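You operate a simulated robot arm through the tools that you are given. There is no shell and no other tool. Be economical: measure what you need, move in short steps, check, and stop when the job is done.

You are at the controls of a simulated robot arm. One attempt, no reset.

Task
Put things in order on the top of the bench. At the end: the teal plaster roll stands where the green tube stood; the yellow dowel is on the long orange plate; the green tube stands where the grey cap stood; the grey cap is on the brown board; whatever was shut is shut again. Leave all else as you found it, and nothing knocked over.
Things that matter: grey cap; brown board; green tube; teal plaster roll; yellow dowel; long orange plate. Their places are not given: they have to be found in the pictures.

It is judged by the outcome, as a careful person would: the job done as asked, and still so three seconds after it is handed in. It fails if anything else is knocked over, pushed out of place, dropped, spilled or broken. A push-on lid holds only when it is set on centred and level and pressed home; a screw cap is set on level and turned clockwise until tight.

Robot
A 5-joint arm with a two-finger parallel gripper, fixed in place. Base frame: the origin is at the foot of the arm, x ahead of it, y to its left, z up; the work surface is at about z = 0. Units: cm, rad, N and s.
With the tool pointing down near the work surface it reaches from about 26 to 68 cm from the base axis. Its first joint turns from -1.152 to 1.152 rad. The tool tilts only in the upright plane through the base axis and itself; it spins freely about its own axis. Payload 2.9 kg.
The TCP is the grasp point between the finger pads, 3 cm short of the fingertips. In the tool frame z runs along the fingers and y along their closing line. The gripper opens to 11 cm. The fingers are 2 cm wide and 1 cm thick; the gripper's body (4.8 by 11.2 cm) begins 5.5 cm behind the TCP.
Orientation is told as [roll, pitch, yaw] about the base's x, y, z axes, in that order, counted from this pose: with the fingers straight down and closing along the base's y, the tool's x points along the base's -x, its y along +y and its z along -z.

Tools
- The arm moves only by the tool servo_tool. Its argument "series" is a list of rows, each a list of 7 numbers: the shift along the tool's x, y, z in mm, then the turn, a rotation vector about the tool's x, y, z in rad, then the opening, from 0 (shut) to 1 (fully open). In form: [[dx, dy, dz, ax, ay, az, fingers], ...]. A call has 1 to 10 rows; each row is the pose to reach, as a shift and turn from the pose commanded when the call began, along the tool's axes at that moment. Each row takes 0.2 s and may step no farther than 5 cm and 0.15 rad from the row before; otherwise, or with a gripper value out of range, the whole call is refused. Where a pose cannot be reached the arm comes as near as it can. A force on the tool above 40 N (or 10 N above the force at the start of the call, whichever is more), or a blocked arm, ends the call early, and 0.2 s more pass. The fingers move at their own pace (about 10.8 cm/s each) and stop on an object; they squeeze with about 39 N. The grip force told is the motor's: it shows also when the fingers shut on nothing. Time passes only in rows, and 0.2 s behind the last, so rows that repeat a pose let the fingers close. It gives the time, the measured TCP pose, the force on the tool (base axes), the opening and the grip force at its end, in the units of the frame above (readings bear some noise).
- Cameras (640 x 400 px; columns grow to the right, rows downward): "scene" is fixed at [2.21, -45.1, 58.91]; the picture's right is [0.86, -0.52, 0.00], its down [-0.36, -0.59, -0.72] and it looks along [0.37, 0.62, -0.69] (base axes); focal length 316 px, centre (320, 200). "wrist" rides on the gripper at [7.2, 1.7, -10.3] in the tool frame; the picture's right is [-0.23, 0.97, 0.00], its down [-0.76, -0.18, -0.62] and it looks along [-0.61, -0.14, 0.78] (tool axes); focal length 222 px, centre (320, 200).
- snapshot(camera): a new picture of that camera. The clock stands still meanwhile.
- locate(camera, pixels): there is no depth. For up to 12 entries [column, row, z] of the newest picture of that camera ("zoom" is the newest enlarged one), the place [x, y] in the base frame at which the ray of that pixel passes the height z, good to about 0.2 cm. The clock stands still meanwhile.
- zoom(camera, box): a new picture of the part [left, top, right, bottom] of that camera's present view, enlarged. The clock stands still meanwhile.
- sign_off(): hands the job in; it is judged then, once.

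Work in short steps. Measure before you move; look again where a grasp or a placing could have gone wrong, and mend it. You have 80 turns and 38 pictures in all, those below and enlarged ones among them. Open the gripper and draw the arm clear of the work before you hand the job in, unless the task says otherwise; then end with one line.

The tools are called after ">>>" by a JSON object that holds its "op" and its "data". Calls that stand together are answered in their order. servo_tool: Moves the arm, as the interface text tells. Its arguments: {"type":"object","properties":{"series":{"type":"array"}},"required":["series"]} The other tools are called the same way: snapshot (camera) takes a picture; locate (camera, pixels) gives the place at which the rays of pixels pass given heights; zoom (camera, box) takes an enlarged picture of a part of a camera's view; sign_off () hands the job in.

At the start:

```text
t: 0.0
ee_pos: [45.51, 10.58, 28.55]
tcp_rot: [0.001, 0.001, 0.0]
contact_force: [0.5, 1.1, -0.1]
grip_width: 10.99
gripper_force: 0.1
```

scene: 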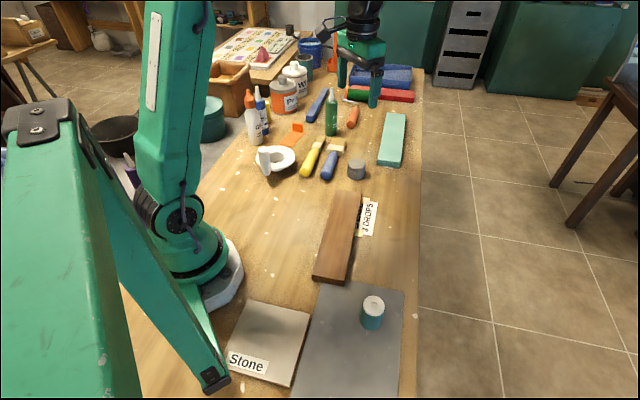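
wrist: 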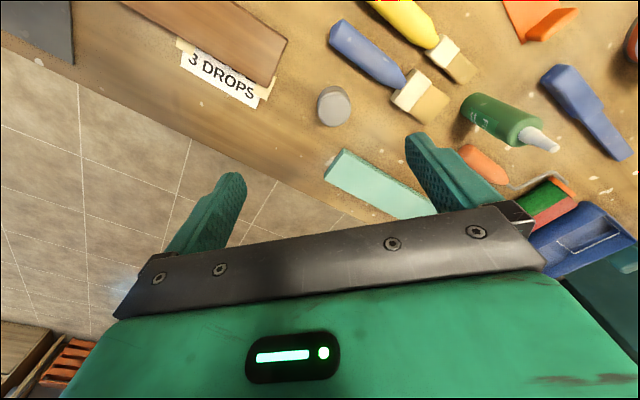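

The first picture shows the bench with many objects; I enlarge the middle and near parts to identify the named things.

>>> {"op": "zoom", "data": {"camera": "scene", "box": [230, 60, 430, 185]}}

>>> {"op": "zoom", "data": {"camera": "scene", "box": [210, 180, 450, 400]}}

```text
3.20 times, centred on (330, 122) of scene
```

zoom: 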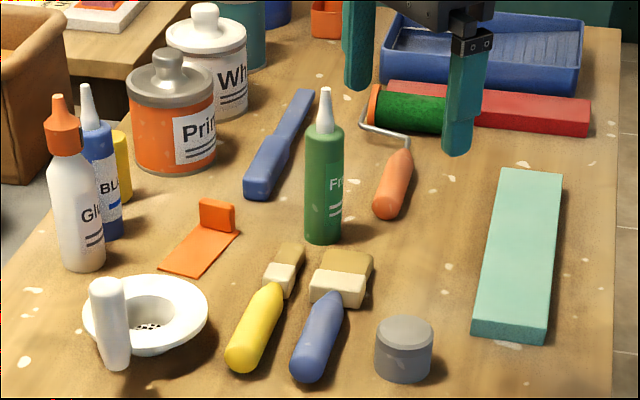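

```text
1.82 times, centred on (330, 290) of scene
```

zoom: 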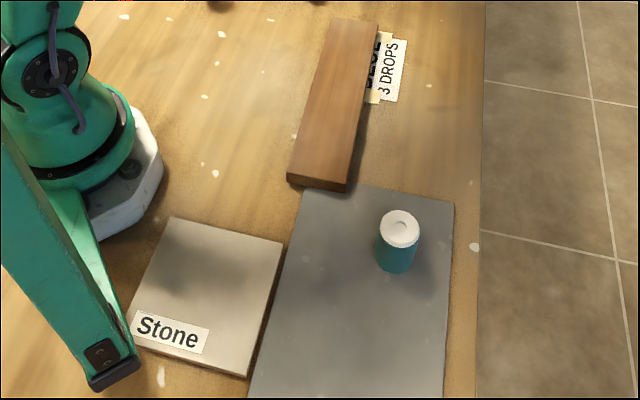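

The teal roll stands on the grey slab, and the grey cap and green tube are in the middle. Something yellow is near (268,110), behind the blue bottle, and the orange plate isn't certain yet, so I enlarge both areas.

>>> {"op": "zoom", "data": {"camera": "scene", "box": [235, 80, 315, 150]}}

>>> {"op": "zoom", "data": {"camera": "scene", "box": [200, 20, 430, 110]}}

>>> {"op": "zoom", "data": {"camera": "wrist", "box": [400, 0, 640, 150]}}

```text
5.71 times, centred on (275, 115) of scene
```

zoom: 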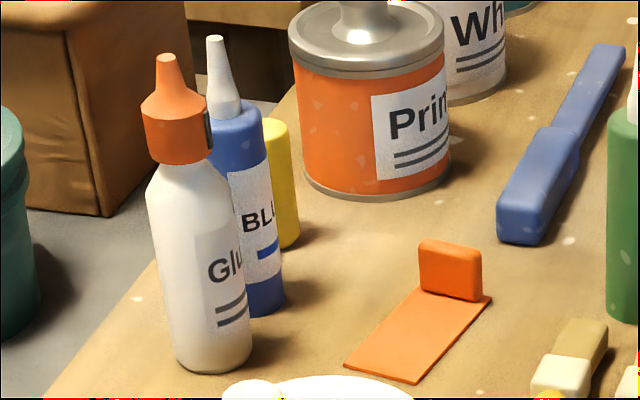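

```text
2.78 times, centred on (315, 65) of scene
```

zoom: 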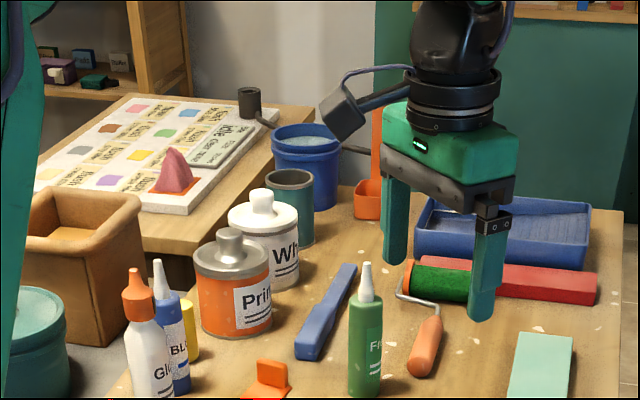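

```text
2.67 times, centred on (520, 75) of wrist
```

zoom: 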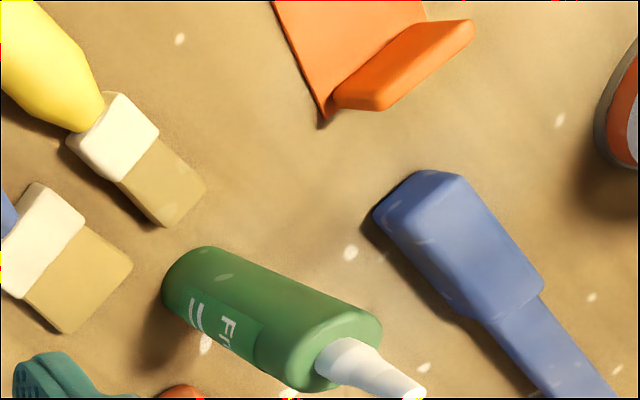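

I locate the main things at table height, using base pixels from the first scene view.

>>> {"op": "locate", "data": {"camera": "scene", "pixels": [[331, 133, 0], [356, 163, 2], [356, 177, 0], [373, 302, 5], [372, 326, 1], [339, 192, 2], [361, 194, 2], [345, 283, 2], [313, 275, 2], [268, 110, 0], [290, 135, 0], [336, 60, 0]]}}

>>> {"op": "zoom", "data": {"camera": "scene", "box": [290, 30, 350, 80]}}

```text
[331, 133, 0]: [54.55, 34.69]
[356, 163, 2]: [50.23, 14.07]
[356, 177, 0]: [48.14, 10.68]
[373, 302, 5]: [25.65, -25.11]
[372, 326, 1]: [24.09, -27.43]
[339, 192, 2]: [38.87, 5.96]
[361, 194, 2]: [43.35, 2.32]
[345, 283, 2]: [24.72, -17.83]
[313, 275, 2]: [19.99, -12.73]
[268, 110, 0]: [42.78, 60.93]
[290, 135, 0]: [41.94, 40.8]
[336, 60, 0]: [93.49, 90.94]
```

```text
8.00 times, centred on (320, 55) of scene
```

zoom: 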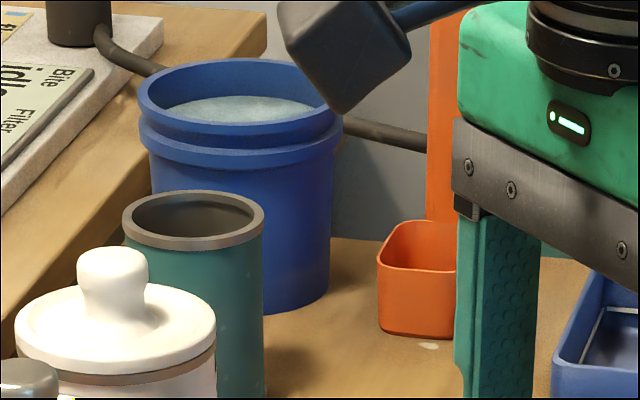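

The orange cup at the back is out of reach. I get the yellow cylinder's base and the flat orange plate's corners, and move the arm over that area for a top view (current TCP 45.5, 10.6, 28.5).

>>> {"op": "locate", "data": {"camera": "scene", "pixels": [[269, 122, 0], [267, 102, 7], [279, 144, 0], [291, 147, 0], [304, 132, 0], [293, 130, 0], [298, 123, 2], [262, 143, 0], [266, 135, 0], [331, 100, 10], [334, 92, 14]]}}

>>> {"op": "servo_tool", "data": {"series": [[10, 35, 0, 0, 0, 0, 1], [20, 70, 0, 0, 0, 0, 1], [30, 105, 0, 0, 0, 0, 1], [40, 140, 0, 0, 0, 0, 1], [50, 175, 0, 0, 0, 0, 1], [60, 210, 0, 0, 0, 0, 1], [70, 245, 0, 0, 0, 0, 1], [80, 280, 0, 0, 0, 0, 1], [80, 280, 0, 0, 0, 0, 1]]}}

>>> {"op": "snapshot", "data": {"camera": "wrist"}}

```text
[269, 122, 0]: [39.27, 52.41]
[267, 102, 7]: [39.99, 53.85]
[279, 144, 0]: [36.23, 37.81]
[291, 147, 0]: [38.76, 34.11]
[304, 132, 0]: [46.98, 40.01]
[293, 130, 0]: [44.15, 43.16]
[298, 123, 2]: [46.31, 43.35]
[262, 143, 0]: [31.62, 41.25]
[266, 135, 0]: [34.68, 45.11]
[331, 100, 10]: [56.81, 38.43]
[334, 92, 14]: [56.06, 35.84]
```

```text
t: 2.0
ee_pos: [37.35, 38.51, 28.52]
tcp_rot: [0.0, 0.0, 0.0]
contact_force: [0.1, 0.5, -1.2]
grip_width: 11.01
gripper_force: 0.0
```

```text
29 pictures are left
```

wrist: 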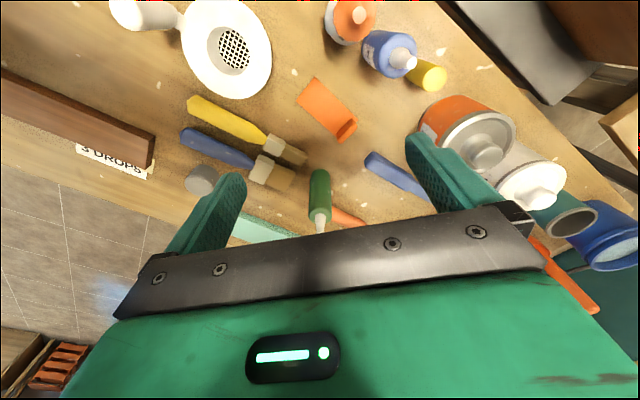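

The yellow dowel stands next to the blue bottle, and another orange thing appears at (575,280). With the arm moved, I check it in the scene view.

>>> {"op": "zoom", "data": {"camera": "scene", "box": [230, 30, 430, 155]}}

>>> {"op": "zoom", "data": {"camera": "wrist", "box": [280, 0, 480, 125]}}

```text
3.20 times, centred on (330, 92) of scene
```

zoom: 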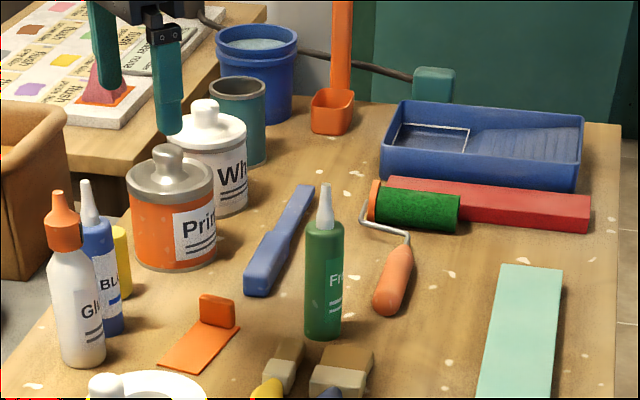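

```text
3.20 times, centred on (380, 62) of wrist
```

zoom: 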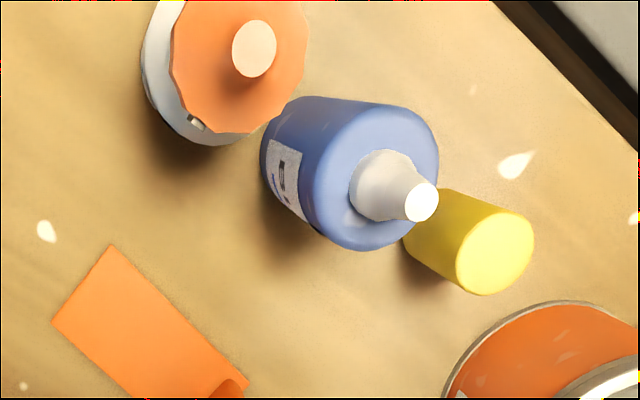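

The orange object at the back is a long-handled scoop well out of reach, so the flat orange plate with its end block is the one meant. I triangulate the dowel, plate and neighbours from the wrist enlargement.

>>> {"op": "locate", "data": {"camera": "zoom", "pixels": [[497, 253, 5], [497, 253, 6], [497, 253, 7], [533, 240, 6], [460, 275, 6], [410, 250, 0], [110, 245, 0.3], [52, 320, 0.3], [245, 380, 0.3], [380, 140, 10], [320, 240, 0], [450, 390, 8]]}}

>>> {"op": "locate", "data": {"camera": "scene", "pixels": [[266, 101, 5], [266, 101, 6], [266, 101, 7], [271, 122, 0], [271, 103, 6]]}}

>>> {"op": "locate", "data": {"camera": "wrist", "pixels": [[320, 176, 10], [319, 175, 12], [321, 225, 16], [321, 228, 18], [319, 218, 12], [202, 173, 3], [202, 173, 4], [330, 140, 0], [355, 125, 2], [339, 138, 2], [356, 122, 3]]}}

```text
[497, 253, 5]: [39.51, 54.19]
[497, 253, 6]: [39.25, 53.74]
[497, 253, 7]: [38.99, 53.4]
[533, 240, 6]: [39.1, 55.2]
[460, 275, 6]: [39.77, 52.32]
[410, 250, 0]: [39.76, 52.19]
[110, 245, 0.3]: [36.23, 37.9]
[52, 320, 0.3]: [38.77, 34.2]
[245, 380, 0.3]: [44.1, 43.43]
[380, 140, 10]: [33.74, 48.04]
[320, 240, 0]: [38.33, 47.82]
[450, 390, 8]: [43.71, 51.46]
```

```text
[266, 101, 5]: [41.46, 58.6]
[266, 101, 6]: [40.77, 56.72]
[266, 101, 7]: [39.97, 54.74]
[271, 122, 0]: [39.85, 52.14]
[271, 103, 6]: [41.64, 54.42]
```

```text
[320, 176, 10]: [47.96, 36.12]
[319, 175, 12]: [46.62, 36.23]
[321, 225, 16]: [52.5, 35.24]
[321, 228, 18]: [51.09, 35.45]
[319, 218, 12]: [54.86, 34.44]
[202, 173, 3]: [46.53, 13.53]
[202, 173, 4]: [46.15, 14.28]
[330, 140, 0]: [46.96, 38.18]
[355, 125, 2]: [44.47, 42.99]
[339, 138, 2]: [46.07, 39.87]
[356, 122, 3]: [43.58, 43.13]
```

The dowel is about 3 cm across and 7 cm high, at about (39.3, 53.5). I start with the grey cap by moving above (43, 12.5, 18) to measure it closely.

>>> {"op": "servo_tool", "data": {"series": [[-10, -45, 0, 0, 0, 0, 1], [-20, -90, 0, 0, 0, 0, 1], [-30, -135, 0, 0, 0, 0, 1], [-40, -180, 0, 0, 0, 0, 1], [-50, -220, 10, 0, 0, 0, 1], [-56, -260, 25, 0, 0, 0, 1], [-56, -260, 65, 0, 0, 0, 1], [-56, -260, 105, 0, 0, 0, 1], [-56, -260, 105, 0, 0, 0, 1]]}}

>>> {"op": "snapshot", "data": {"camera": "wrist"}}

```text
t: 4.0
ee_pos: [43.18, 12.46, 17.92]
tcp_rot: [-0.001, -0.001, 0.001]
contact_force: [0.0, 0.7, 0.9]
grip_width: 11.0
gripper_force: 0.1
```

```text
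26 pictures are left
```

wrist: 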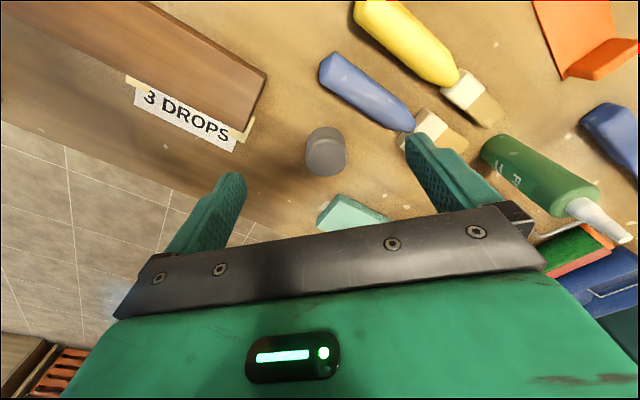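

The cap is at about (327,152) and the board's end at (255,100). I enlarge to get clean edges.

>>> {"op": "zoom", "data": {"camera": "wrist", "box": [240, 80, 440, 205]}}

>>> {"op": "locate", "data": {"camera": "wrist", "pixels": [[326, 158, 3], [326, 158, 4], [325, 135, 0], [150, 3, 2], [268, 72, 2], [240, 128, 0], [240, 128, 2]]}}

>>> {"op": "locate", "data": {"camera": "scene", "pixels": [[356.2, 163.2, 3], [356.2, 163.2, 4], [356, 178.6, 0], [345, 286, 0], [313, 279, 0]]}}

```text
3.20 times, centred on (340, 142) of wrist
```

zoom: 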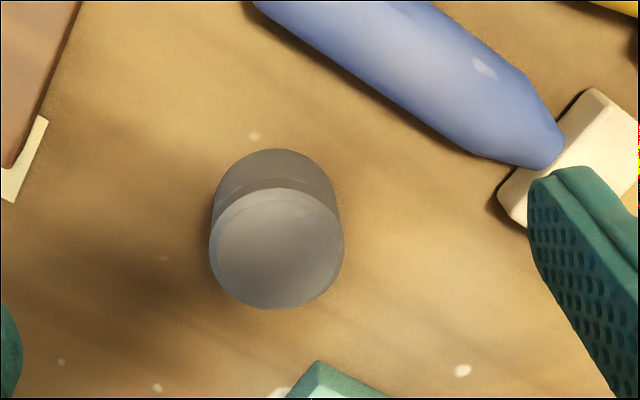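

```text
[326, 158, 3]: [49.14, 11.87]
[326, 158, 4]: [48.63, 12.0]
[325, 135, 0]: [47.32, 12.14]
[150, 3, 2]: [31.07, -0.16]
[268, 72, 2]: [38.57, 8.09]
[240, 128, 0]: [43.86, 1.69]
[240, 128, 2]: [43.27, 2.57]
```

```text
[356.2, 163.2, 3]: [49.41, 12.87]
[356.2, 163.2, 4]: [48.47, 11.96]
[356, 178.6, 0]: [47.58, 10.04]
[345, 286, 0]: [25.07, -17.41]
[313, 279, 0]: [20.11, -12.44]
```

The two views agree: cap centre (48.5, 12.0), top at 4 cm. I go over it, narrow the fingers to about 7 cm, and descend to z 3.5.

>>> {"op": "servo_tool", "data": {"series": [[-27, -2.5, 0, 0, 0, 0, 0.68], [-53, -4.6, 0, 0, 0, 0, 0.68], [-53, -4.6, 45, 0, 0, 0, 0.68], [-53, -4.6, 90, 0, 0, 0, 0.68], [-53, -4.6, 120, 0, 0, 0, 0.68], [-53, -4.6, 144, 0, 0, 0, 0.68], [-53, -4.6, 144, 0, 0, 0, 0.68]]}}

>>> {"op": "snapshot", "data": {"camera": "wrist"}}

```text
t: 5.6
ee_pos: [48.46, 12.41, 3.45]
tcp_rot: [0.0, 0.0, 0.001]
contact_force: [-0.7, 0.0, -0.2]
grip_width: 7.46
gripper_force: 0.0
```

```text
24 pictures are left
```

wrist: 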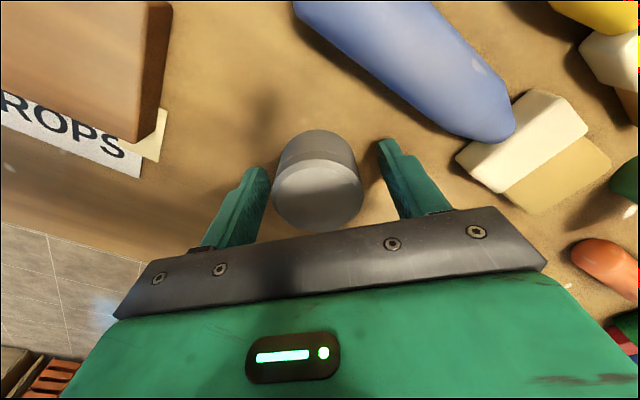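

The cap sits centred between the fingers (top at (318,193)). I close and lift.

>>> {"op": "servo_tool", "data": {"series": [[0, 0, 0, 0, 0, 0, 0.3], [0, 0, 0, 0, 0, 0, 0.3], [0, 0, 0, 0, 0, 0, 0.3], [0, 0, -30, 0, 0, 0, 0.3], [0, 0, -70, 0, 0, 0, 0.3], [0, 0, -90, 0, 0, 0, 0.3]]}}

```text
t: 7.0
ee_pos: [48.52, 12.11, 12.58]
tcp_rot: [0.001, 0.0, 0.0]
contact_force: [0.0, 0.3, 0.0]
grip_width: 4.82
gripper_force: 38.6
```

Held firmly (4.82 cm). I carry it at height towards the brown board and look before placing.

>>> {"op": "servo_tool", "data": {"series": [[31, -32, 0, 0, 0, 0, 0.3], [62, -64, 0, 0, 0, 0, 0.3], [93, -96, 0, 0, 0, 0, 0.3], [124, -128, 0, 0, 0, 0, 0.3], [155, -160, 0, 0, 0, 0, 0.3], [155, -160, 0, 0, 0, 0, 0.3]]}}

>>> {"op": "snapshot", "data": {"camera": "wrist"}}

>>> {"op": "zoom", "data": {"camera": "scene", "box": [260, 160, 450, 280]}}

```text
t: 8.4
ee_pos: [32.87, -4.06, 12.42]
tcp_rot: [0.001, 0.001, -0.001]
contact_force: [0.4, -0.3, -0.9]
grip_width: 4.82
gripper_force: 39.3
```

```text
23 pictures are left
```

wrist: 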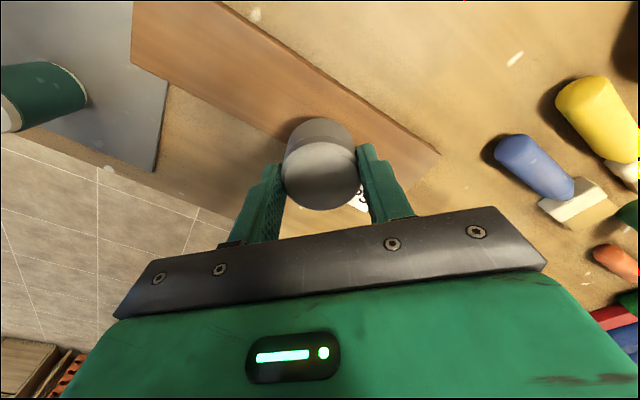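

```text
3.33 times, centred on (355, 220) of scene
```

zoom: 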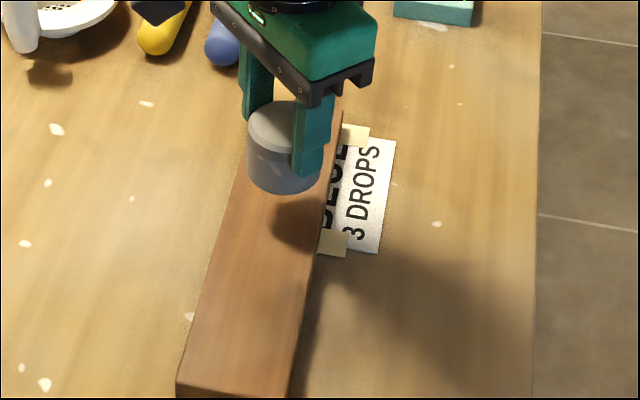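

Board edges are visible in the wrist view: upper edge (235,10)–(438,153), lower edge (132,68)–(270,138). I locate them and the scene edges.

>>> {"op": "locate", "data": {"camera": "wrist", "pixels": [[227, 2, 2], [330, 73, 2], [438, 153, 2], [132, 67, 2], [200, 102, 2], [268, 137, 2], [132, 1, 2]]}}

>>> {"op": "locate", "data": {"camera": "zoom", "pixels": [[238, 180, 2], [176, 382, 2], [316, 255, 2], [289, 395, 2], [342, 112, 2]]}}

```text
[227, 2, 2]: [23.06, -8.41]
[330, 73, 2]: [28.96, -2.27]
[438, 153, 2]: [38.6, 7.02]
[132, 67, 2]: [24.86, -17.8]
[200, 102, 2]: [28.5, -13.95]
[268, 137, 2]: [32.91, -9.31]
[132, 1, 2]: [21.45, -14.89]
```

```text
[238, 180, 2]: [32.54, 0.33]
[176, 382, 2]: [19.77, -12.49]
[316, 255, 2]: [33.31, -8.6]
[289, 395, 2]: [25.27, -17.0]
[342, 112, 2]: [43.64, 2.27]
```

The cap's position is centred across the board, which is about 7 cm wide with its top at about z 2. I lower it straight down to just above the surface.

>>> {"op": "servo_tool", "data": {"series": [[0, 0, 30, 0, 0, 0, 0.3], [0, 0, 55, 0, 0, 0, 0.3], [0, 0, 64, 0, 0, 0, 0.3], [0, 0, 67, 0, 0, 0, 0.3]]}}

```text
t: 9.0
ee_pos: [32.96, -4.01, 7.69]
tcp_rot: [0.0, 0.0, 0.001]
contact_force: [-2.0, 0.0, 7.5]
grip_width: 4.82
gripper_force: 39.0
stopped in row 3: the force on the tool passed its limit (the readings are from after the stop); the commanded pose is now the measured one
```

It stopped at z 7.69, earlier than expected, so I look.

>>> {"op": "zoom", "data": {"camera": "scene", "box": [290, 160, 410, 240]}}

>>> {"op": "snapshot", "data": {"camera": "wrist"}}

```text
5.00 times, centred on (350, 200) of scene
```

zoom: 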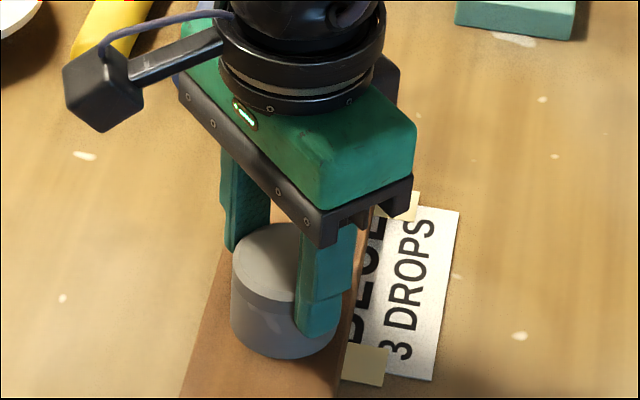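

```text
20 pictures are left
```

wrist: 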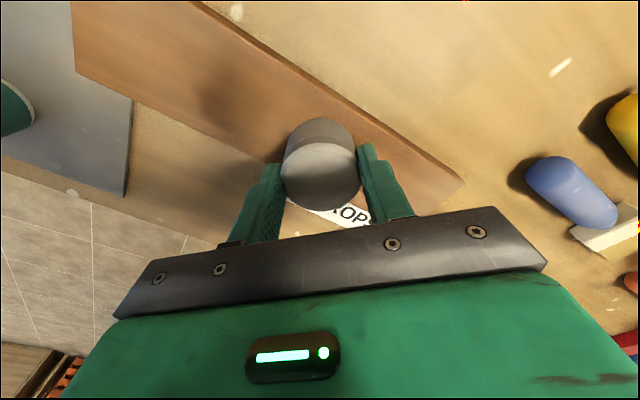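

I check which height the cap's lower front edge lies at (enlarged pixel (285,358)) and recheck the board's corner height.

>>> {"op": "locate", "data": {"camera": "zoom", "pixels": [[285, 358, 2], [285, 358, 3], [285, 358, 4.2]]}}

>>> {"op": "locate", "data": {"camera": "wrist", "pixels": [[463, 180, 2], [463, 180, 3], [463, 180, 1], [200, 2, 2], [74, 75, 2]]}}

```text
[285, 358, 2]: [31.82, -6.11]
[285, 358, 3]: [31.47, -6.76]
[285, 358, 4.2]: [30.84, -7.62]
```

```text
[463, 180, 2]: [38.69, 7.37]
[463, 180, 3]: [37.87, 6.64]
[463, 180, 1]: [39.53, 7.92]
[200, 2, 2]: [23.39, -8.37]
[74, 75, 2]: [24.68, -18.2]
```

The cap's bottom edge fits z ≈ 2, so it may already be down and the reading stale. A null move rereads the pose.

>>> {"op": "servo_tool", "data": {"series": [[0, 0, 0, 0, 0, 0, 0.3]]}}

```text
t: 9.4
ee_pos: [32.97, -4.01, 7.57]
tcp_rot: [0.0, 0.001, 0.003]
contact_force: [-2.9, 0.7, 9.6]
grip_width: 4.81
gripper_force: 38.6
```

The geometry shows the cap slipped about 2 cm in the fingers when lifted, and it now rests on the board (upward force 9.6 N, top at z ≈ 6). I release and rise.

>>> {"op": "servo_tool", "data": {"series": [[0, 0, 0, 0, 0, 0, 0.5], [0, 0, 0, 0, 0, 0, 0.68], [0, 0, 0, 0, 0, 0, 0.68], [0, 0, -40, 0, 0, 0, 0.68], [0, 0, -85, 0, 0, 0, 0.68], [0, 0, -130, 0, 0, 0, 0.68]]}}

>>> {"op": "zoom", "data": {"camera": "scene", "box": [260, 140, 420, 340]}}

```text
t: 10.8
ee_pos: [33.03, -3.82, 20.72]
tcp_rot: [-0.001, 0.001, 0.002]
contact_force: [0.4, 0.6, 1.3]
grip_width: 7.49
gripper_force: 0.0
```

```text
2.00 times, centred on (340, 240) of scene
```

zoom: 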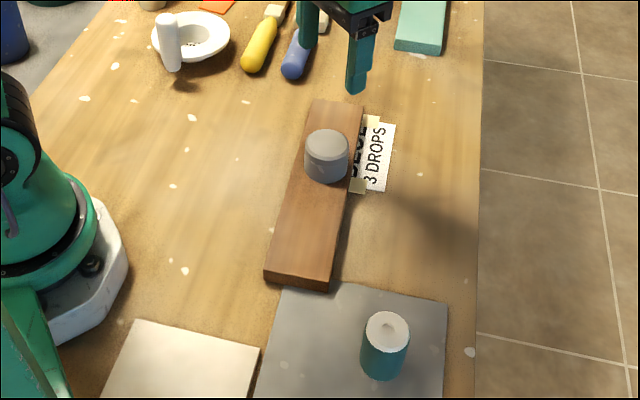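

The cap stands well on the board. Next is the green tube, so I go up and over to (47, 33, 24) to measure its position and height.

>>> {"op": "servo_tool", "data": {"series": [[-14, 37, -10, 0, 0, 0, 1], [-28, 74, -20, 0, 0, 0, 1], [-42, 111, -33, 0, 0, 0, 1], [-56, 148, -33, 0, 0, 0, 1], [-70, 185, -33, 0, 0, 0, 1], [-84, 222, -33, 0, 0, 0, 1], [-98, 259, -33, 0, 0, 0, 1], [-112, 296, -33, 0, 0, 0, 1], [-126, 333, -33, 0, 0, 0, 1], [-140, 368, -33, 0, 0, 0, 1]]}}

>>> {"op": "snapshot", "data": {"camera": "wrist"}}

```text
t: 13.0
ee_pos: [46.79, 32.94, 23.97]
tcp_rot: [-0.001, 0.002, 0.003]
contact_force: [0.6, -0.5, -0.5]
grip_width: 10.99
gripper_force: 0.2
```

```text
18 pictures are left
```

wrist: 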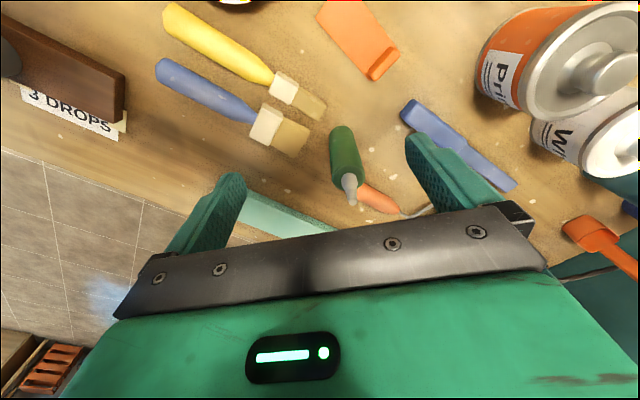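

The tube spans from its base at (341,128) to its nozzle tip at (351,203). I triangulate with the scene view's tip and shoulder.

>>> {"op": "locate", "data": {"camera": "wrist", "pixels": [[341, 127, 0], [348, 180, 10], [348, 180, 11], [348, 180, 12], [351, 202, 14], [351, 202, 15], [351, 202, 16], [330, 165, 9], [363, 160, 9]]}}

>>> {"op": "locate", "data": {"camera": "scene", "pixels": [[331, 135.4, 0], [331.5, 88, 14], [331.5, 88, 15], [331.5, 88, 16], [331.5, 100, 11], [331.5, 100, 12]]}}

```text
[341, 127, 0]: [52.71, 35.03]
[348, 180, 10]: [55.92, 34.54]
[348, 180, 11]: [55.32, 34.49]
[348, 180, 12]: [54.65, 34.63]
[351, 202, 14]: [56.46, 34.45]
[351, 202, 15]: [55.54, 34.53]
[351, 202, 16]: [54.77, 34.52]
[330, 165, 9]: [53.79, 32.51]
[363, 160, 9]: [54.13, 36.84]
```

```text
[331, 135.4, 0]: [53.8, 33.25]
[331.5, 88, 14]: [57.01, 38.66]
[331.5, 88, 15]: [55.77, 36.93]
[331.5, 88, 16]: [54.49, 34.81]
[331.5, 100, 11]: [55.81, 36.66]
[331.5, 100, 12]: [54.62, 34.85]
```

Tube: centre (54.7, 34.75), tip at z 16, shoulder at about 11.5. A straight-down grasp at z 11.4 keeps the nozzle clear of the palm, so I go over it and descend.

>>> {"op": "servo_tool", "data": {"series": [[-40, 9, 0, 0, 0, 0, 0.7], [-79, 18, 0, 0, 0, 0, 0.65], [-79, 18, 0, 0, 0, 0, 0.65], [-79, 18, 40, 0, 0, 0, 0.65], [-79, 18, 75, 0, 0, 0, 0.65], [-79, 18, 105, 0, 0, 0, 0.65], [-79, 18, 105, 0, 0, 0, 0.65]]}}

>>> {"op": "snapshot", "data": {"camera": "wrist"}}

```text
t: 14.6
ee_pos: [54.72, 34.72, 13.36]
tcp_rot: [0.0, -0.001, 0.003]
contact_force: [-0.7, -0.3, -0.3]
grip_width: 7.15
gripper_force: 0.1
out of reach, approached as far as the arm can: row 2, 3
```

```text
17 pictures are left
```

wrist: 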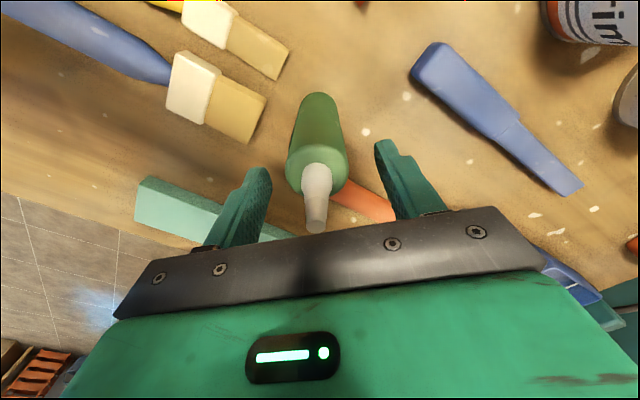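

The tube lies centred between the fingers (shoulder at (317,165)). I descend the last 2 cm, close, and lift slowly to test the hold.

>>> {"op": "servo_tool", "data": {"series": [[0, 0, 10, 0, 0, 0, 0.65], [0, 0, 20, 0, 0, 0, 0.65], [0, 0, 20, 0, 0, 0, 0.2], [0, 0, 20, 0, 0, 0, 0.2], [0, 0, 20, 0, 0, 0, 0.2], [0, 0, 15, 0, 0, 0, 0.2], [0, 0, 7, 0, 0, 0, 0.2], [0, 0, 0, 0, 0, 0, 0.2]]}}

>>> {"op": "snapshot", "data": {"camera": "wrist"}}

```text
t: 16.4
ee_pos: [54.78, 34.57, 13.42]
tcp_rot: [-0.001, -0.001, 0.001]
contact_force: [-0.5, 0.0, -1.5]
grip_width: 3.9
gripper_force: 38.9
```

```text
16 pictures are left
```

wrist: 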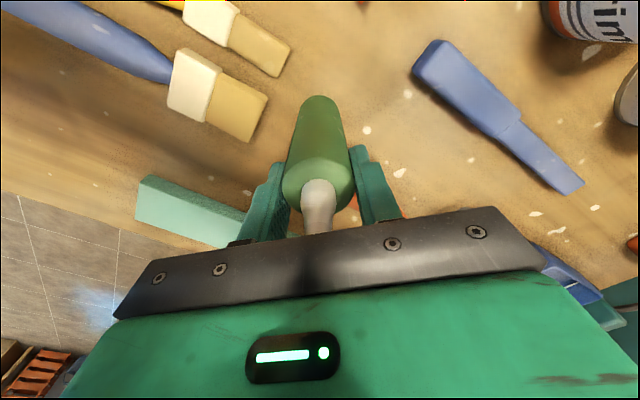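

The tube rose with the fingers (shoulder now at (318,180)). I lift further while moving inwards, then carry it towards the cap's old spot (48.5, 12.1).

>>> {"op": "servo_tool", "data": {"series": [[2, -2, -10, 0, 0, 0, 0.2], [5, -5, -22, 0, 0, 0, 0.2], [10, -15, -35, 0, 0, 0, 0.2], [18, -40, -45, 0, 0, 0, 0.2], [28, -75, -45, 0, 0, 0, 0.2], [38, -115, -45, 0, 0, 0, 0.2], [48, -155, -45, 0, 0, 0, 0.2], [56, -190, -45, 0, 0, 0, 0.2], [62, -215, -45, 0, 0, 0, 0.2], [62, -225, -45, 0, 0, 0, 0.2]]}}

>>> {"op": "snapshot", "data": {"camera": "wrist"}}

>>> {"op": "zoom", "data": {"camera": "scene", "box": [290, 80, 430, 190]}}

```text
t: 18.6
ee_pos: [48.58, 12.2, 17.98]
tcp_rot: [-0.001, -0.001, 0.001]
contact_force: [0.4, -0.6, -1.4]
grip_width: 3.92
gripper_force: 39.2
```

```text
15 pictures are left
```

wrist: 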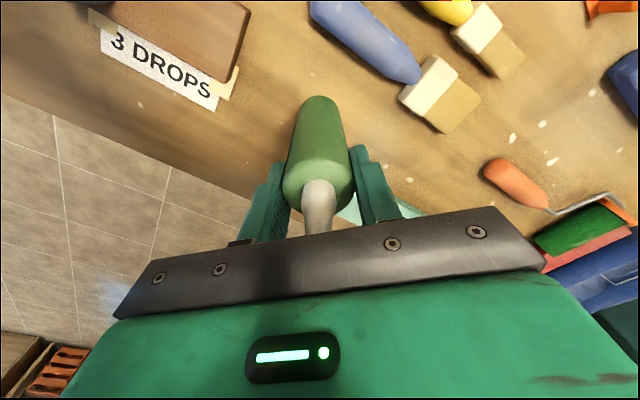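

```text
3.64 times, centred on (360, 135) of scene
```

zoom: 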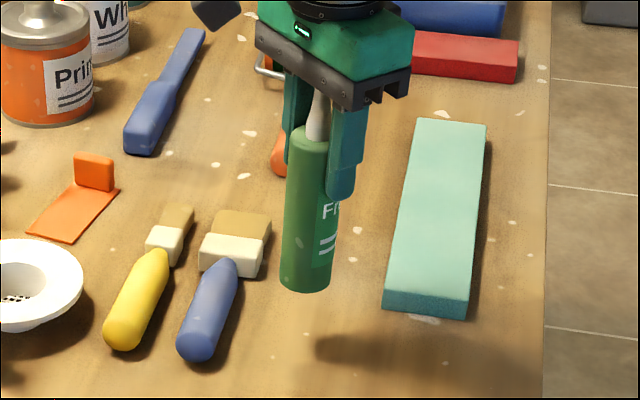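

No further slip. I lower it over (48.5, 12.1) to just above the surface.

>>> {"op": "servo_tool", "data": {"series": [[0, -1, 20, 0, 0, 0, 0.2], [0, -1, 40, 0, 0, 0, 0.2], [0, -1, 53, 0, 0, 0, 0.2], [0, -1, 58, 0, 0, 0, 0.2], [0, -1, 61, 0, 0, 0, 0.2], [0, -1, 61, 0, 0, 0, 0.2]]}}

```text
t: 20.0
ee_pos: [48.71, 12.06, 11.8]
tcp_rot: [0.0, 0.002, 0.001]
contact_force: [-0.1, 0.0, -1.8]
grip_width: 3.94
gripper_force: 39.3
```

>>> {"op": "servo_tool", "data": {"series": [[2, 0, 2, 0, 0, 0, 0.2], [2, 0, 3.5, 0, 0, 0, 0.2], [2, 0, 5, 0, 0, 0, 0.2], [2, 0, 5, 0, 0, 0, 0.2]]}}

```text
t: 21.0
ee_pos: [48.43, 12.08, 11.42]
tcp_rot: [0.0, 0.0, 0.001]
contact_force: [-1.2, 0.5, 1.0]
grip_width: 3.91
gripper_force: 38.6
```

The load is just starting to come off (−1.8 → +1.0 N). I go down one or two mm more to confirm contact.

>>> {"op": "servo_tool", "data": {"series": [[0, 0, 1, 0, 0, 0, 0.2], [0, 0, 2, 0, 0, 0, 0.2], [0, 0, 2, 0, 0, 0, 0.2]]}}

```text
t: 21.8
ee_pos: [48.48, 12.0, 11.32]
tcp_rot: [0.001, -0.001, -0.001]
contact_force: [-8.9, -3.6, 30.1]
grip_width: 3.89
gripper_force: 39.1
```

It is firmly on the table (30 N). I ease back 1.5 mm, open, and rise straight up.

>>> {"op": "servo_tool", "data": {"series": [[0, 0, -1.5, 0, 0, 0, 0.2], [0, 0, -1.5, 0, 0, 0, 0.2], [0, 0, -1.5, 0, 0, 0, 0.45], [0, 0, -1.5, 0, 0, 0, 0.65], [0, 0, -1.5, 0, 0, 0, 0.65], [0, 0, -35, 0, 0, 0, 0.65], [0, 0, -75, 0, 0, 0, 0.65], [0, 0, -115, 0, 0, 0, 0.65]]}}

>>> {"op": "zoom", "data": {"camera": "scene", "box": [290, 100, 430, 350]}}

```text
t: 23.6
ee_pos: [48.34, 11.82, 22.77]
tcp_rot: [-0.001, 0.0, 0.001]
contact_force: [-0.2, 0.5, -0.2]
grip_width: 7.15
gripper_force: 0.0
```

```text
1.60 times, centred on (360, 225) of scene
```

zoom: 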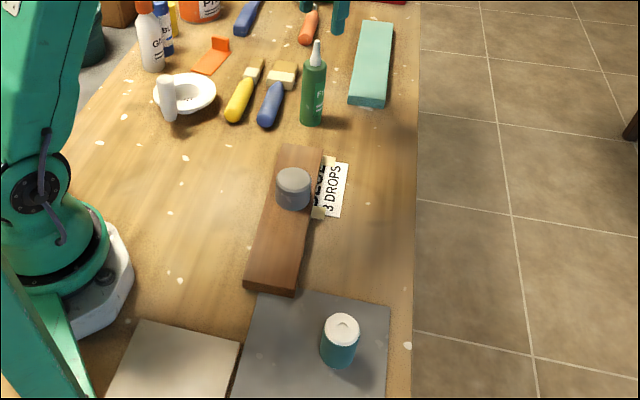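

The tube stands upright on the cap's old spot. Next I move to the teal roll near (25, −26) for a close look.

>>> {"op": "servo_tool", "data": {"series": [[27, -33, 0, 0, 0, 0, 0.8], [54, -66, 0, 0, 0, 0, 0.8], [81, -99, 0, 0, 0, 0, 0.8], [108, -132, 0, 0, 0, 0, 0.8], [135, -165, 0, 0, 0, 0, 0.8], [162, -198, 0, 0, 0, 0, 0.8], [189, -231, 0, 0, 0, 0, 0.8], [216, -264, 10, 0, 0, 0, 0.8], [243, -297, 20, 0, 0, 0, 0.8], [265, -325, 30, 0, 0, 0, 0.8]]}}

>>> {"op": "snapshot", "data": {"camera": "wrist"}}

```text
t: 25.8
ee_pos: [21.84, -20.69, 19.62]
tcp_rot: [0.0, 0.0, 0.001]
contact_force: [-0.4, -0.5, 0.3]
grip_width: 8.79
gripper_force: 0.1
```

```text
12 pictures are left
```

wrist: 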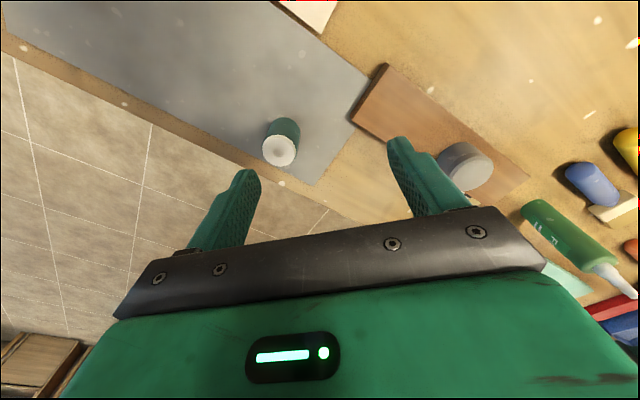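

The roll's top is at (279,150) in the wrist view and (374,305) in the scene. I triangulate.

>>> {"op": "locate", "data": {"camera": "wrist", "pixels": [[279, 150, 4], [279, 150, 5], [279, 150, 6], [279, 150, 7], [284, 118, 0.6], [262, 150, 6], [297, 150, 6]]}}

>>> {"op": "locate", "data": {"camera": "scene", "pixels": [[374, 304, 4], [374, 304, 5], [374, 304, 6], [374, 304, 7], [371, 329, 0.6]]}}

```text
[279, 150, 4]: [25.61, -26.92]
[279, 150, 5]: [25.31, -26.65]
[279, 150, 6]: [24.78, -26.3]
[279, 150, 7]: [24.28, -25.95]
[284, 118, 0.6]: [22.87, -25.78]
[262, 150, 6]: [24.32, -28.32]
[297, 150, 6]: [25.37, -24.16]
```

```text
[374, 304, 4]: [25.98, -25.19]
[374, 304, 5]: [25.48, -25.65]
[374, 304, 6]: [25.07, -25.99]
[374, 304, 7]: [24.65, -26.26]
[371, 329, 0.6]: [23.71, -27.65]
```

The roll is at (24.8, −26.05), with its top at about z 6.2. I go over it and descend to TCP z 6 first, then look.

>>> {"op": "servo_tool", "data": {"series": [[-15, -27, 0, 0, 0, 0, 0.65], [-29.6, -53.6, 0, 0, 0, 0, 0.65], [-29.6, -53.6, 40, 0, 0, 0, 0.65], [-29.6, -53.6, 80, 0, 0, 0, 0.65], [-29.6, -53.6, 115, 0, 0, 0, 0.65], [-29.6, -53.6, 130, 0, 0, 0, 0.65], [-29.6, -53.6, 130, 0, 0, 0, 0.65]]}}

>>> {"op": "snapshot", "data": {"camera": "wrist"}}

```text
t: 27.4
ee_pos: [24.92, -25.78, 6.53]
tcp_rot: [-0.001, 0.0, 0.002]
contact_force: [-0.8, -0.8, 0.6]
grip_width: 7.14
gripper_force: 0.2
```

```text
11 pictures are left
```

wrist: 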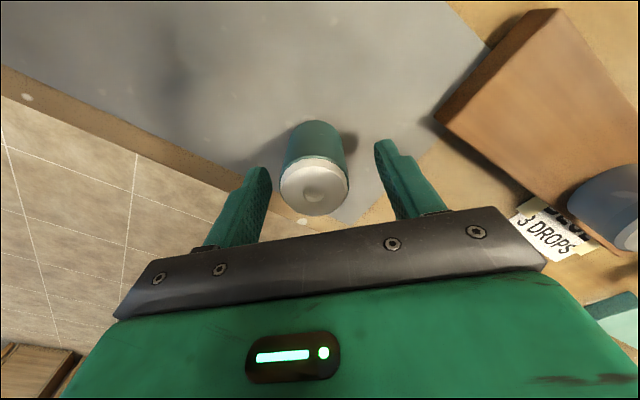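

Roll top at (314,186) is nearly centred. I shift 3 mm, descend 2.2 cm, close, and lift slowly.

>>> {"op": "servo_tool", "data": {"series": [[0, -3, 10, 0, 0, 0, 0.65], [0, -3, 22, 0, 0, 0, 0.65], [0, -3, 22, 0, 0, 0, 0.2], [0, -3, 22, 0, 0, 0, 0.2], [0, -3, 22, 0, 0, 0, 0.2], [0, -3, 17, 0, 0, 0, 0.2], [0, -3, 8, 0, 0, 0, 0.2], [0, -3, -5, 0, 0, 0, 0.2], [0, -3, -20, 0, 0, 0, 0.2]]}}

>>> {"op": "snapshot", "data": {"camera": "wrist"}}

```text
t: 29.4
ee_pos: [25.0, -26.05, 8.57]
tcp_rot: [0.0, 0.001, 0.002]
contact_force: [0.6, -0.5, -2.2]
grip_width: 3.89
gripper_force: 39.4
```

```text
10 pictures are left
```

wrist: 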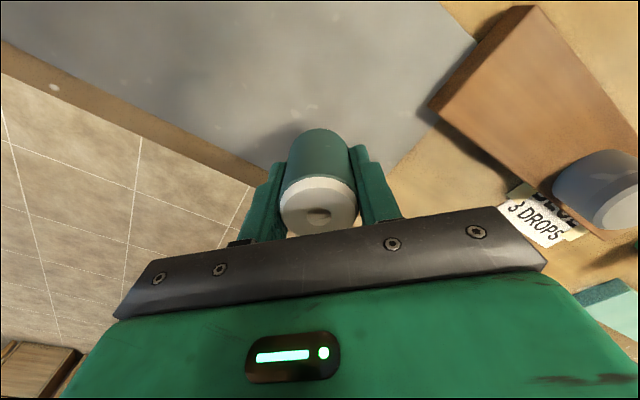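

The roll is held and lifted. I raise it and carry it round the base side of the standing tube, at safe height.

>>> {"op": "servo_tool", "data": {"series": [[0, 0, -40, 0, 0, 0, 0.2], [0, 0, -85, 0, 0, 0, 0.2], [-10, 35, -88, 0, 0, 0, 0.2], [-21, 74, -88, 0, 0, 0, 0.2], [-33, 114, -88, 0, 0, 0, 0.2], [-45, 154, -88, 0, 0, 0, 0.2], [-57, 194, -88, 0, 0, 0, 0.2], [-69, 234, -88, 0, 0, 0, 0.2], [-80, 273, -88, 0, 0, 0, 0.2], [-90, 312, -88, 0, 0, 0, 0.2]]}}

```text
t: 31.6
ee_pos: [33.75, 4.92, 17.4]
tcp_rot: [0.0, 0.001, 0.0]
contact_force: [0.1, -0.6, -1.1]
grip_width: 3.9
gripper_force: 39.5
```

I continue past the tube to the green tube's old place at (54.7, 34.75).

>>> {"op": "servo_tool", "data": {"series": [[-10, 45, 0, 0, 0, 0, 0.2], [-20, 90, 0, 0, 0, 0, 0.2], [-37, 122, 0, 0, 0, 0, 0.2], [-55, 155, 0, 0, 0, 0, 0.2], [-72, 187, 0, 0, 0, 0, 0.2], [-90, 220, 0, 0, 0, 0, 0.2], [-120, 239, 0, 0, 0, 0, 0.2], [-150, 258, 0, 0, 0, 0, 0.2], [-180, 277, 0, 0, 0, 0, 0.2], [-209, 297, 0, 0, 0, 0, 0.2]]}}

>>> {"op": "snapshot", "data": {"camera": "wrist"}}

```text
t: 33.8
ee_pos: [54.67, 35.07, 17.27]
tcp_rot: [-0.002, 0.002, 0.002]
contact_force: [0.0, -0.1, -0.8]
grip_width: 3.89
gripper_force: 38.9
```

```text
9 pictures are left
```

wrist: 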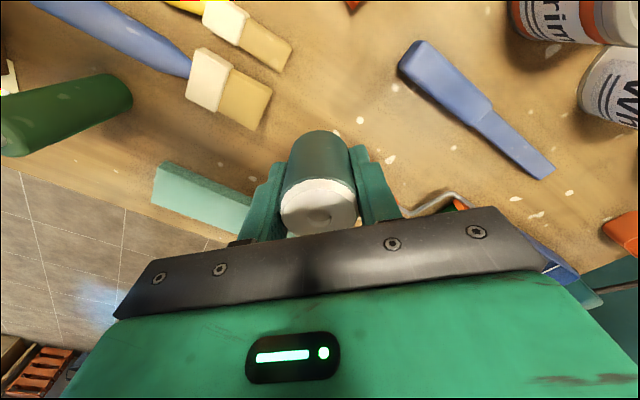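

I check where the roller's orange handle lies, since the +y finger will come down near it.

>>> {"op": "locate", "data": {"camera": "scene", "pixels": [[351, 128, 0], [347, 122, 1], [352, 124, 1], [356, 116, 1], [352, 112, 1]]}}

>>> {"op": "servo_tool", "data": {"series": [[0, -3, 30, 0, 0, 0, 0.2], [0, -3, 60, 0, 0, 0, 0.2], [0, -3, 90, 0, 0, 0, 0.2], [0, -3, 90, 0, 0, 0, 0.2]]}}

>>> {"op": "snapshot", "data": {"camera": "wrist"}}

```text
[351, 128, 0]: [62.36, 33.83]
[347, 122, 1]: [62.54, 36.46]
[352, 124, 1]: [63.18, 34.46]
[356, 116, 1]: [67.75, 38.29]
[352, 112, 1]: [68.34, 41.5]
```

```text
t: 34.8
ee_pos: [54.75, 34.46, 8.45]
tcp_rot: [0.0, 0.0, 0.001]
contact_force: [-0.7, 0.9, -1.2]
grip_width: 3.89
gripper_force: 38.3
```

```text
8 pictures are left
```

wrist: 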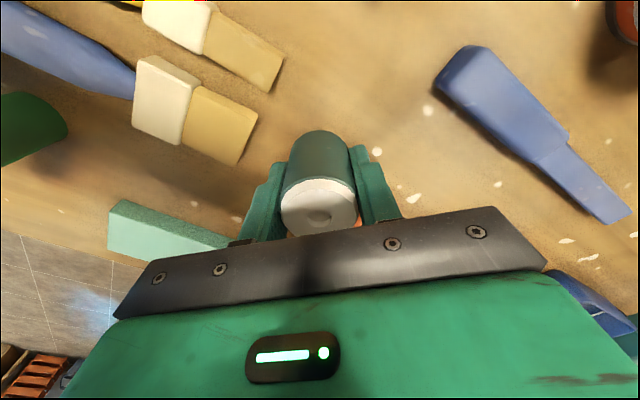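

The handle lies beyond x = 61, so the way is clear. I lower until contact.

>>> {"op": "servo_tool", "data": {"series": [[0, 2, 20, 0, 0, 0, 0.2], [0, 2, 32, 0, 0, 0, 0.2], [0, 2, 38, 0, 0, 0, 0.2], [0, 2, 41, 0, 0, 0, 0.2], [0, 2, 43, 0, 0, 0, 0.2], [0, 2, 43, 0, 0, 0, 0.2]]}}

```text
t: 36.2
ee_pos: [54.65, 34.68, 4.14]
tcp_rot: [0.001, -0.001, 0.002]
contact_force: [-0.3, 0.2, -0.5]
grip_width: 3.92
gripper_force: 38.9
```

>>> {"op": "servo_tool", "data": {"series": [[0, 0, 1.5, 0, 0, 0, 0.2], [0, 0, 3, 0, 0, 0, 0.2], [0, 0, 3, 0, 0, 0, 0.2]]}}

```text
t: 37.0
ee_pos: [54.73, 34.66, 4.05]
tcp_rot: [0.002, -0.003, 0.001]
contact_force: [-6.2, -0.4, 20.1]
grip_width: 3.9
gripper_force: 38.8
```

Contact at z 4.0 (20 N). I ease up 1 mm, open, and rise.

>>> {"op": "servo_tool", "data": {"series": [[0, 0, 2, 0, 0, 0, 0.2], [0, 0, 2, 0, 0, 0, 0.4], [0, 0, 2, 0, 0, 0, 0.6], [0, 0, 2, 0, 0, 0, 0.6], [0, 0, -25, 0, 0, 0, 0.6], [0, 0, -65, 0, 0, 0, 0.6], [0, 0, -110, 0, 0, 0, 0.6], [0, 0, -140, 0, 0, 0, 0.6]]}}

```text
t: 38.8
ee_pos: [54.8, 34.61, 17.9]
tcp_rot: [-0.001, 0.002, 0.002]
contact_force: [0.2, -0.5, -0.6]
grip_width: 6.62
gripper_force: 0.0
```

Now the dowel. I rise to z ~24 and go to about (37, 49) to see the gap around it.

>>> {"op": "servo_tool", "data": {"series": [[20, 0, -30, 0, 0, 0, 0.6], [50, 0, -60, 0, 0, 0, 0.6], [80, 30, -60, 0, 0, 0, 0.6], [110, 60, -60, 0, 0, 0, 0.6], [140, 90, -60, 0, 0, 0, 0.6], [165, 120, -60, 0, 0, 0, 0.6], [178, 145, -60, 0, 0, 0, 0.6], [178, 145, -60, 0, 0, 0, 0.6]]}}

>>> {"op": "snapshot", "data": {"camera": "wrist"}}

```text
t: 40.6
ee_pos: [36.82, 49.34, 23.7]
tcp_rot: [0.0, 0.0, -0.001]
contact_force: [0.7, -0.7, 0.6]
grip_width: 6.6
gripper_force: 0.0
```

```text
7 pictures are left
```

wrist: 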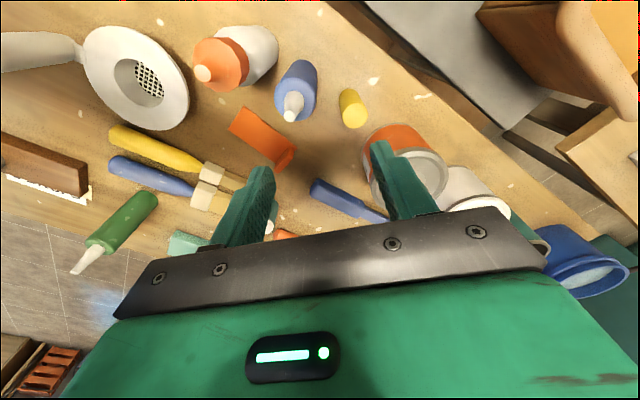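

The dowel is at (353,108), the blue bottle at (297,85), the orange tin at (400,160). I locate their bases and tops.

>>> {"op": "locate", "data": {"camera": "wrist", "pixels": [[354, 115, 7], [354, 115, 6], [348, 89, 0], [317, 85, 9], [317, 85, 5], [290, 114, 15], [303, 61, 0], [363, 155, 8], [363, 150, 0], [370, 130, 9], [368, 128, 0], [236, 120, 0.3]]}}

>>> {"op": "zoom", "data": {"camera": "wrist", "box": [220, 40, 460, 190]}}

```text
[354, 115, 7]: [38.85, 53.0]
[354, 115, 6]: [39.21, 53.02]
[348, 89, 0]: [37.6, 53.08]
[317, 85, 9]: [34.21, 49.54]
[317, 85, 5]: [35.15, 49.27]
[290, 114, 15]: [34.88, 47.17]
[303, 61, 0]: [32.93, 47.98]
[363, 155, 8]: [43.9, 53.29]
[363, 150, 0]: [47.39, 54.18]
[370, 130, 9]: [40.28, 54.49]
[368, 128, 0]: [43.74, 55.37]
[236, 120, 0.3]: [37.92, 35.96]
```

```text
2.67 times, centred on (340, 115) of wrist
```

zoom: 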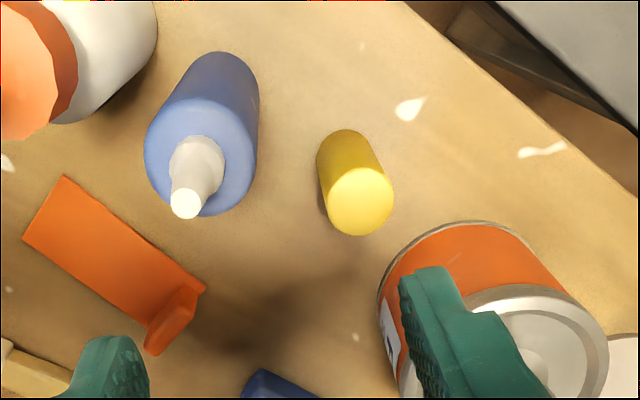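

I use this enlargement for accurate points: dowel top (361,200), bottle side (258,100), tin base edge (385,270)/(430,230), and plate corners.

>>> {"op": "locate", "data": {"camera": "zoom", "pixels": [[361, 200, 6], [361, 200, 7], [345, 129, 0], [328, 200, 6.5], [394, 200, 6.5], [258, 80, 0], [258, 140, 9], [380, 285, 0], [430, 230, 0], [63, 176, 0.3], [205, 290, 0.3], [24, 238, 0.3]]}}

>>> {"op": "locate", "data": {"camera": "zoom", "pixels": [[148, 325, 0.5], [150, 320, 1], [195, 285, 1], [145, 345, 3], [195, 290, 3]]}}

```text
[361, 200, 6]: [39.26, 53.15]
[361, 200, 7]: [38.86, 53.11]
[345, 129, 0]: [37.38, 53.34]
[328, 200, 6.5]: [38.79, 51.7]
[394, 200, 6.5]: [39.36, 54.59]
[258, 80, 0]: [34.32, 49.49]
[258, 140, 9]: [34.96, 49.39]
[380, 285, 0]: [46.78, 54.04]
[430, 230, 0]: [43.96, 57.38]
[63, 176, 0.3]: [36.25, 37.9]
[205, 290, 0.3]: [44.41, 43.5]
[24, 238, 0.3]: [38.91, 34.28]
```

```text
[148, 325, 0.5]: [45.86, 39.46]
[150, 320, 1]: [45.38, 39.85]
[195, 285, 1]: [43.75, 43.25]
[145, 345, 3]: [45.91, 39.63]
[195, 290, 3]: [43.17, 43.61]
```

The dowel is at (39.1, 53.15), 3 cm across and 6.5 high, with the bottle about 4 cm away. To keep the gripper body and camera clear of the bottle, I turn about +0.38 rad yaw while high, then come down to z 10.

>>> {"op": "servo_tool", "data": {"series": [[-8, 13, 0, 0, 0, -0.13, 0.55], [-16, 26, 0, 0, 0, -0.26, 0.5], [-23, 38, 0, 0, 0, -0.38, 0.5], [-23, 38, 40, 0, 0, -0.38, 0.5], [-23, 38, 80, 0, 0, -0.38, 0.5], [-23, 38, 110, 0, 0, -0.38, 0.5], [-23, 38, 135, 0, 0, -0.38, 0.5], [-23, 38, 135, 0, 0, -0.38, 0.5]]}}

>>> {"op": "snapshot", "data": {"camera": "wrist"}}

```text
t: 42.4
ee_pos: [39.45, 53.07, 10.05]
tcp_rot: [0.001, 0.0, 0.381]
contact_force: [-0.3, -1.1, -0.2]
grip_width: 5.51
gripper_force: 0.0
out of reach, approached as far as the arm can: row 3
```

```text
5 pictures are left
```

wrist: 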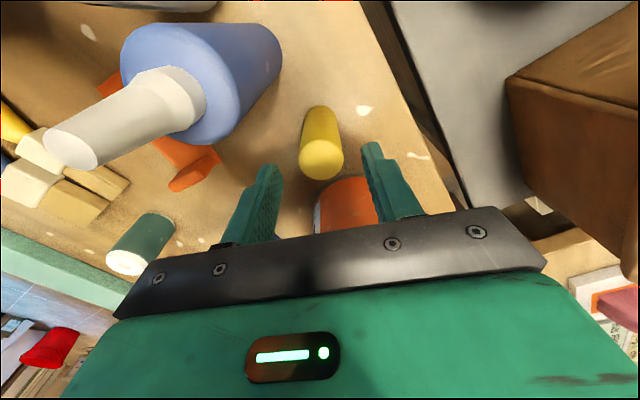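

The dowel top at (321,160) is exactly on the grasp line. I descend 5 cm, close and lift slowly.

>>> {"op": "servo_tool", "data": {"series": [[0, 0, 20, 0, 0, 0, 0.5], [0, 0, 38, 0, 0, 0, 0.5], [0, 0, 50, 0, 0, 0, 0.5], [0, 0, 50, 0, 0, 0, 0.15], [0, 0, 50, 0, 0, 0, 0.15], [0, 0, 50, 0, 0, 0, 0.15], [0, 0, 45, 0, 0, 0, 0.15], [0, 0, 35, 0, 0, 0, 0.15], [0, 0, 20, 0, 0, 0, 0.15], [0, 0, 0, 0, 0, 0, 0.15]]}}

```text
t: 44.6
ee_pos: [39.31, 52.94, 10.27]
tcp_rot: [-0.001, 0.001, 0.379]
contact_force: [0.3, -0.1, 0.4]
grip_width: 2.83
gripper_force: 38.4
```

The dowel is held (2.83 cm). I lift it clear above the bottles, carry it to over the plate's flat part (about 41, 38.5), and lower part way.

>>> {"op": "servo_tool", "data": {"series": [[0, 0, -30, 0, 0, 0, 0.15], [0, 0, -65, 0, 0, 0, 0.15], [0, 0, -100, 0, 0, 0, 0.15], [9, -35, -100, 0, 0, 0, 0.15], [19, -70, -100, 0, 0, 0, 0.15], [29, -106, -100, 0, 0, 0, 0.15], [37.8, -140.5, -100, 0, 0, 0, 0.15], [37.8, -140.5, -60, 0, 0, 0, 0.15], [37.8, -140.5, -25, 0, 0, 0, 0.15], [37.8, -140.5, 5, 0, 0, 0, 0.15]]}}

>>> {"op": "snapshot", "data": {"camera": "wrist"}}

```text
t: 46.8
ee_pos: [40.94, 38.49, 9.78]
tcp_rot: [0.0, 0.001, 0.381]
contact_force: [0.3, -0.3, 0.7]
grip_width: 2.8
gripper_force: 38.4
out of reach, approached as far as the arm can: row 3
```

```text
4 pictures are left
```

wrist: 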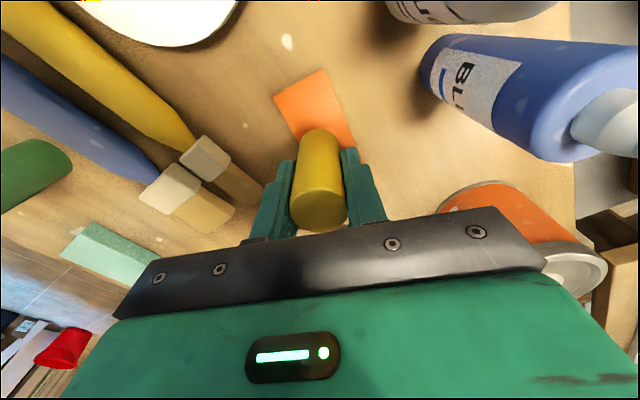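

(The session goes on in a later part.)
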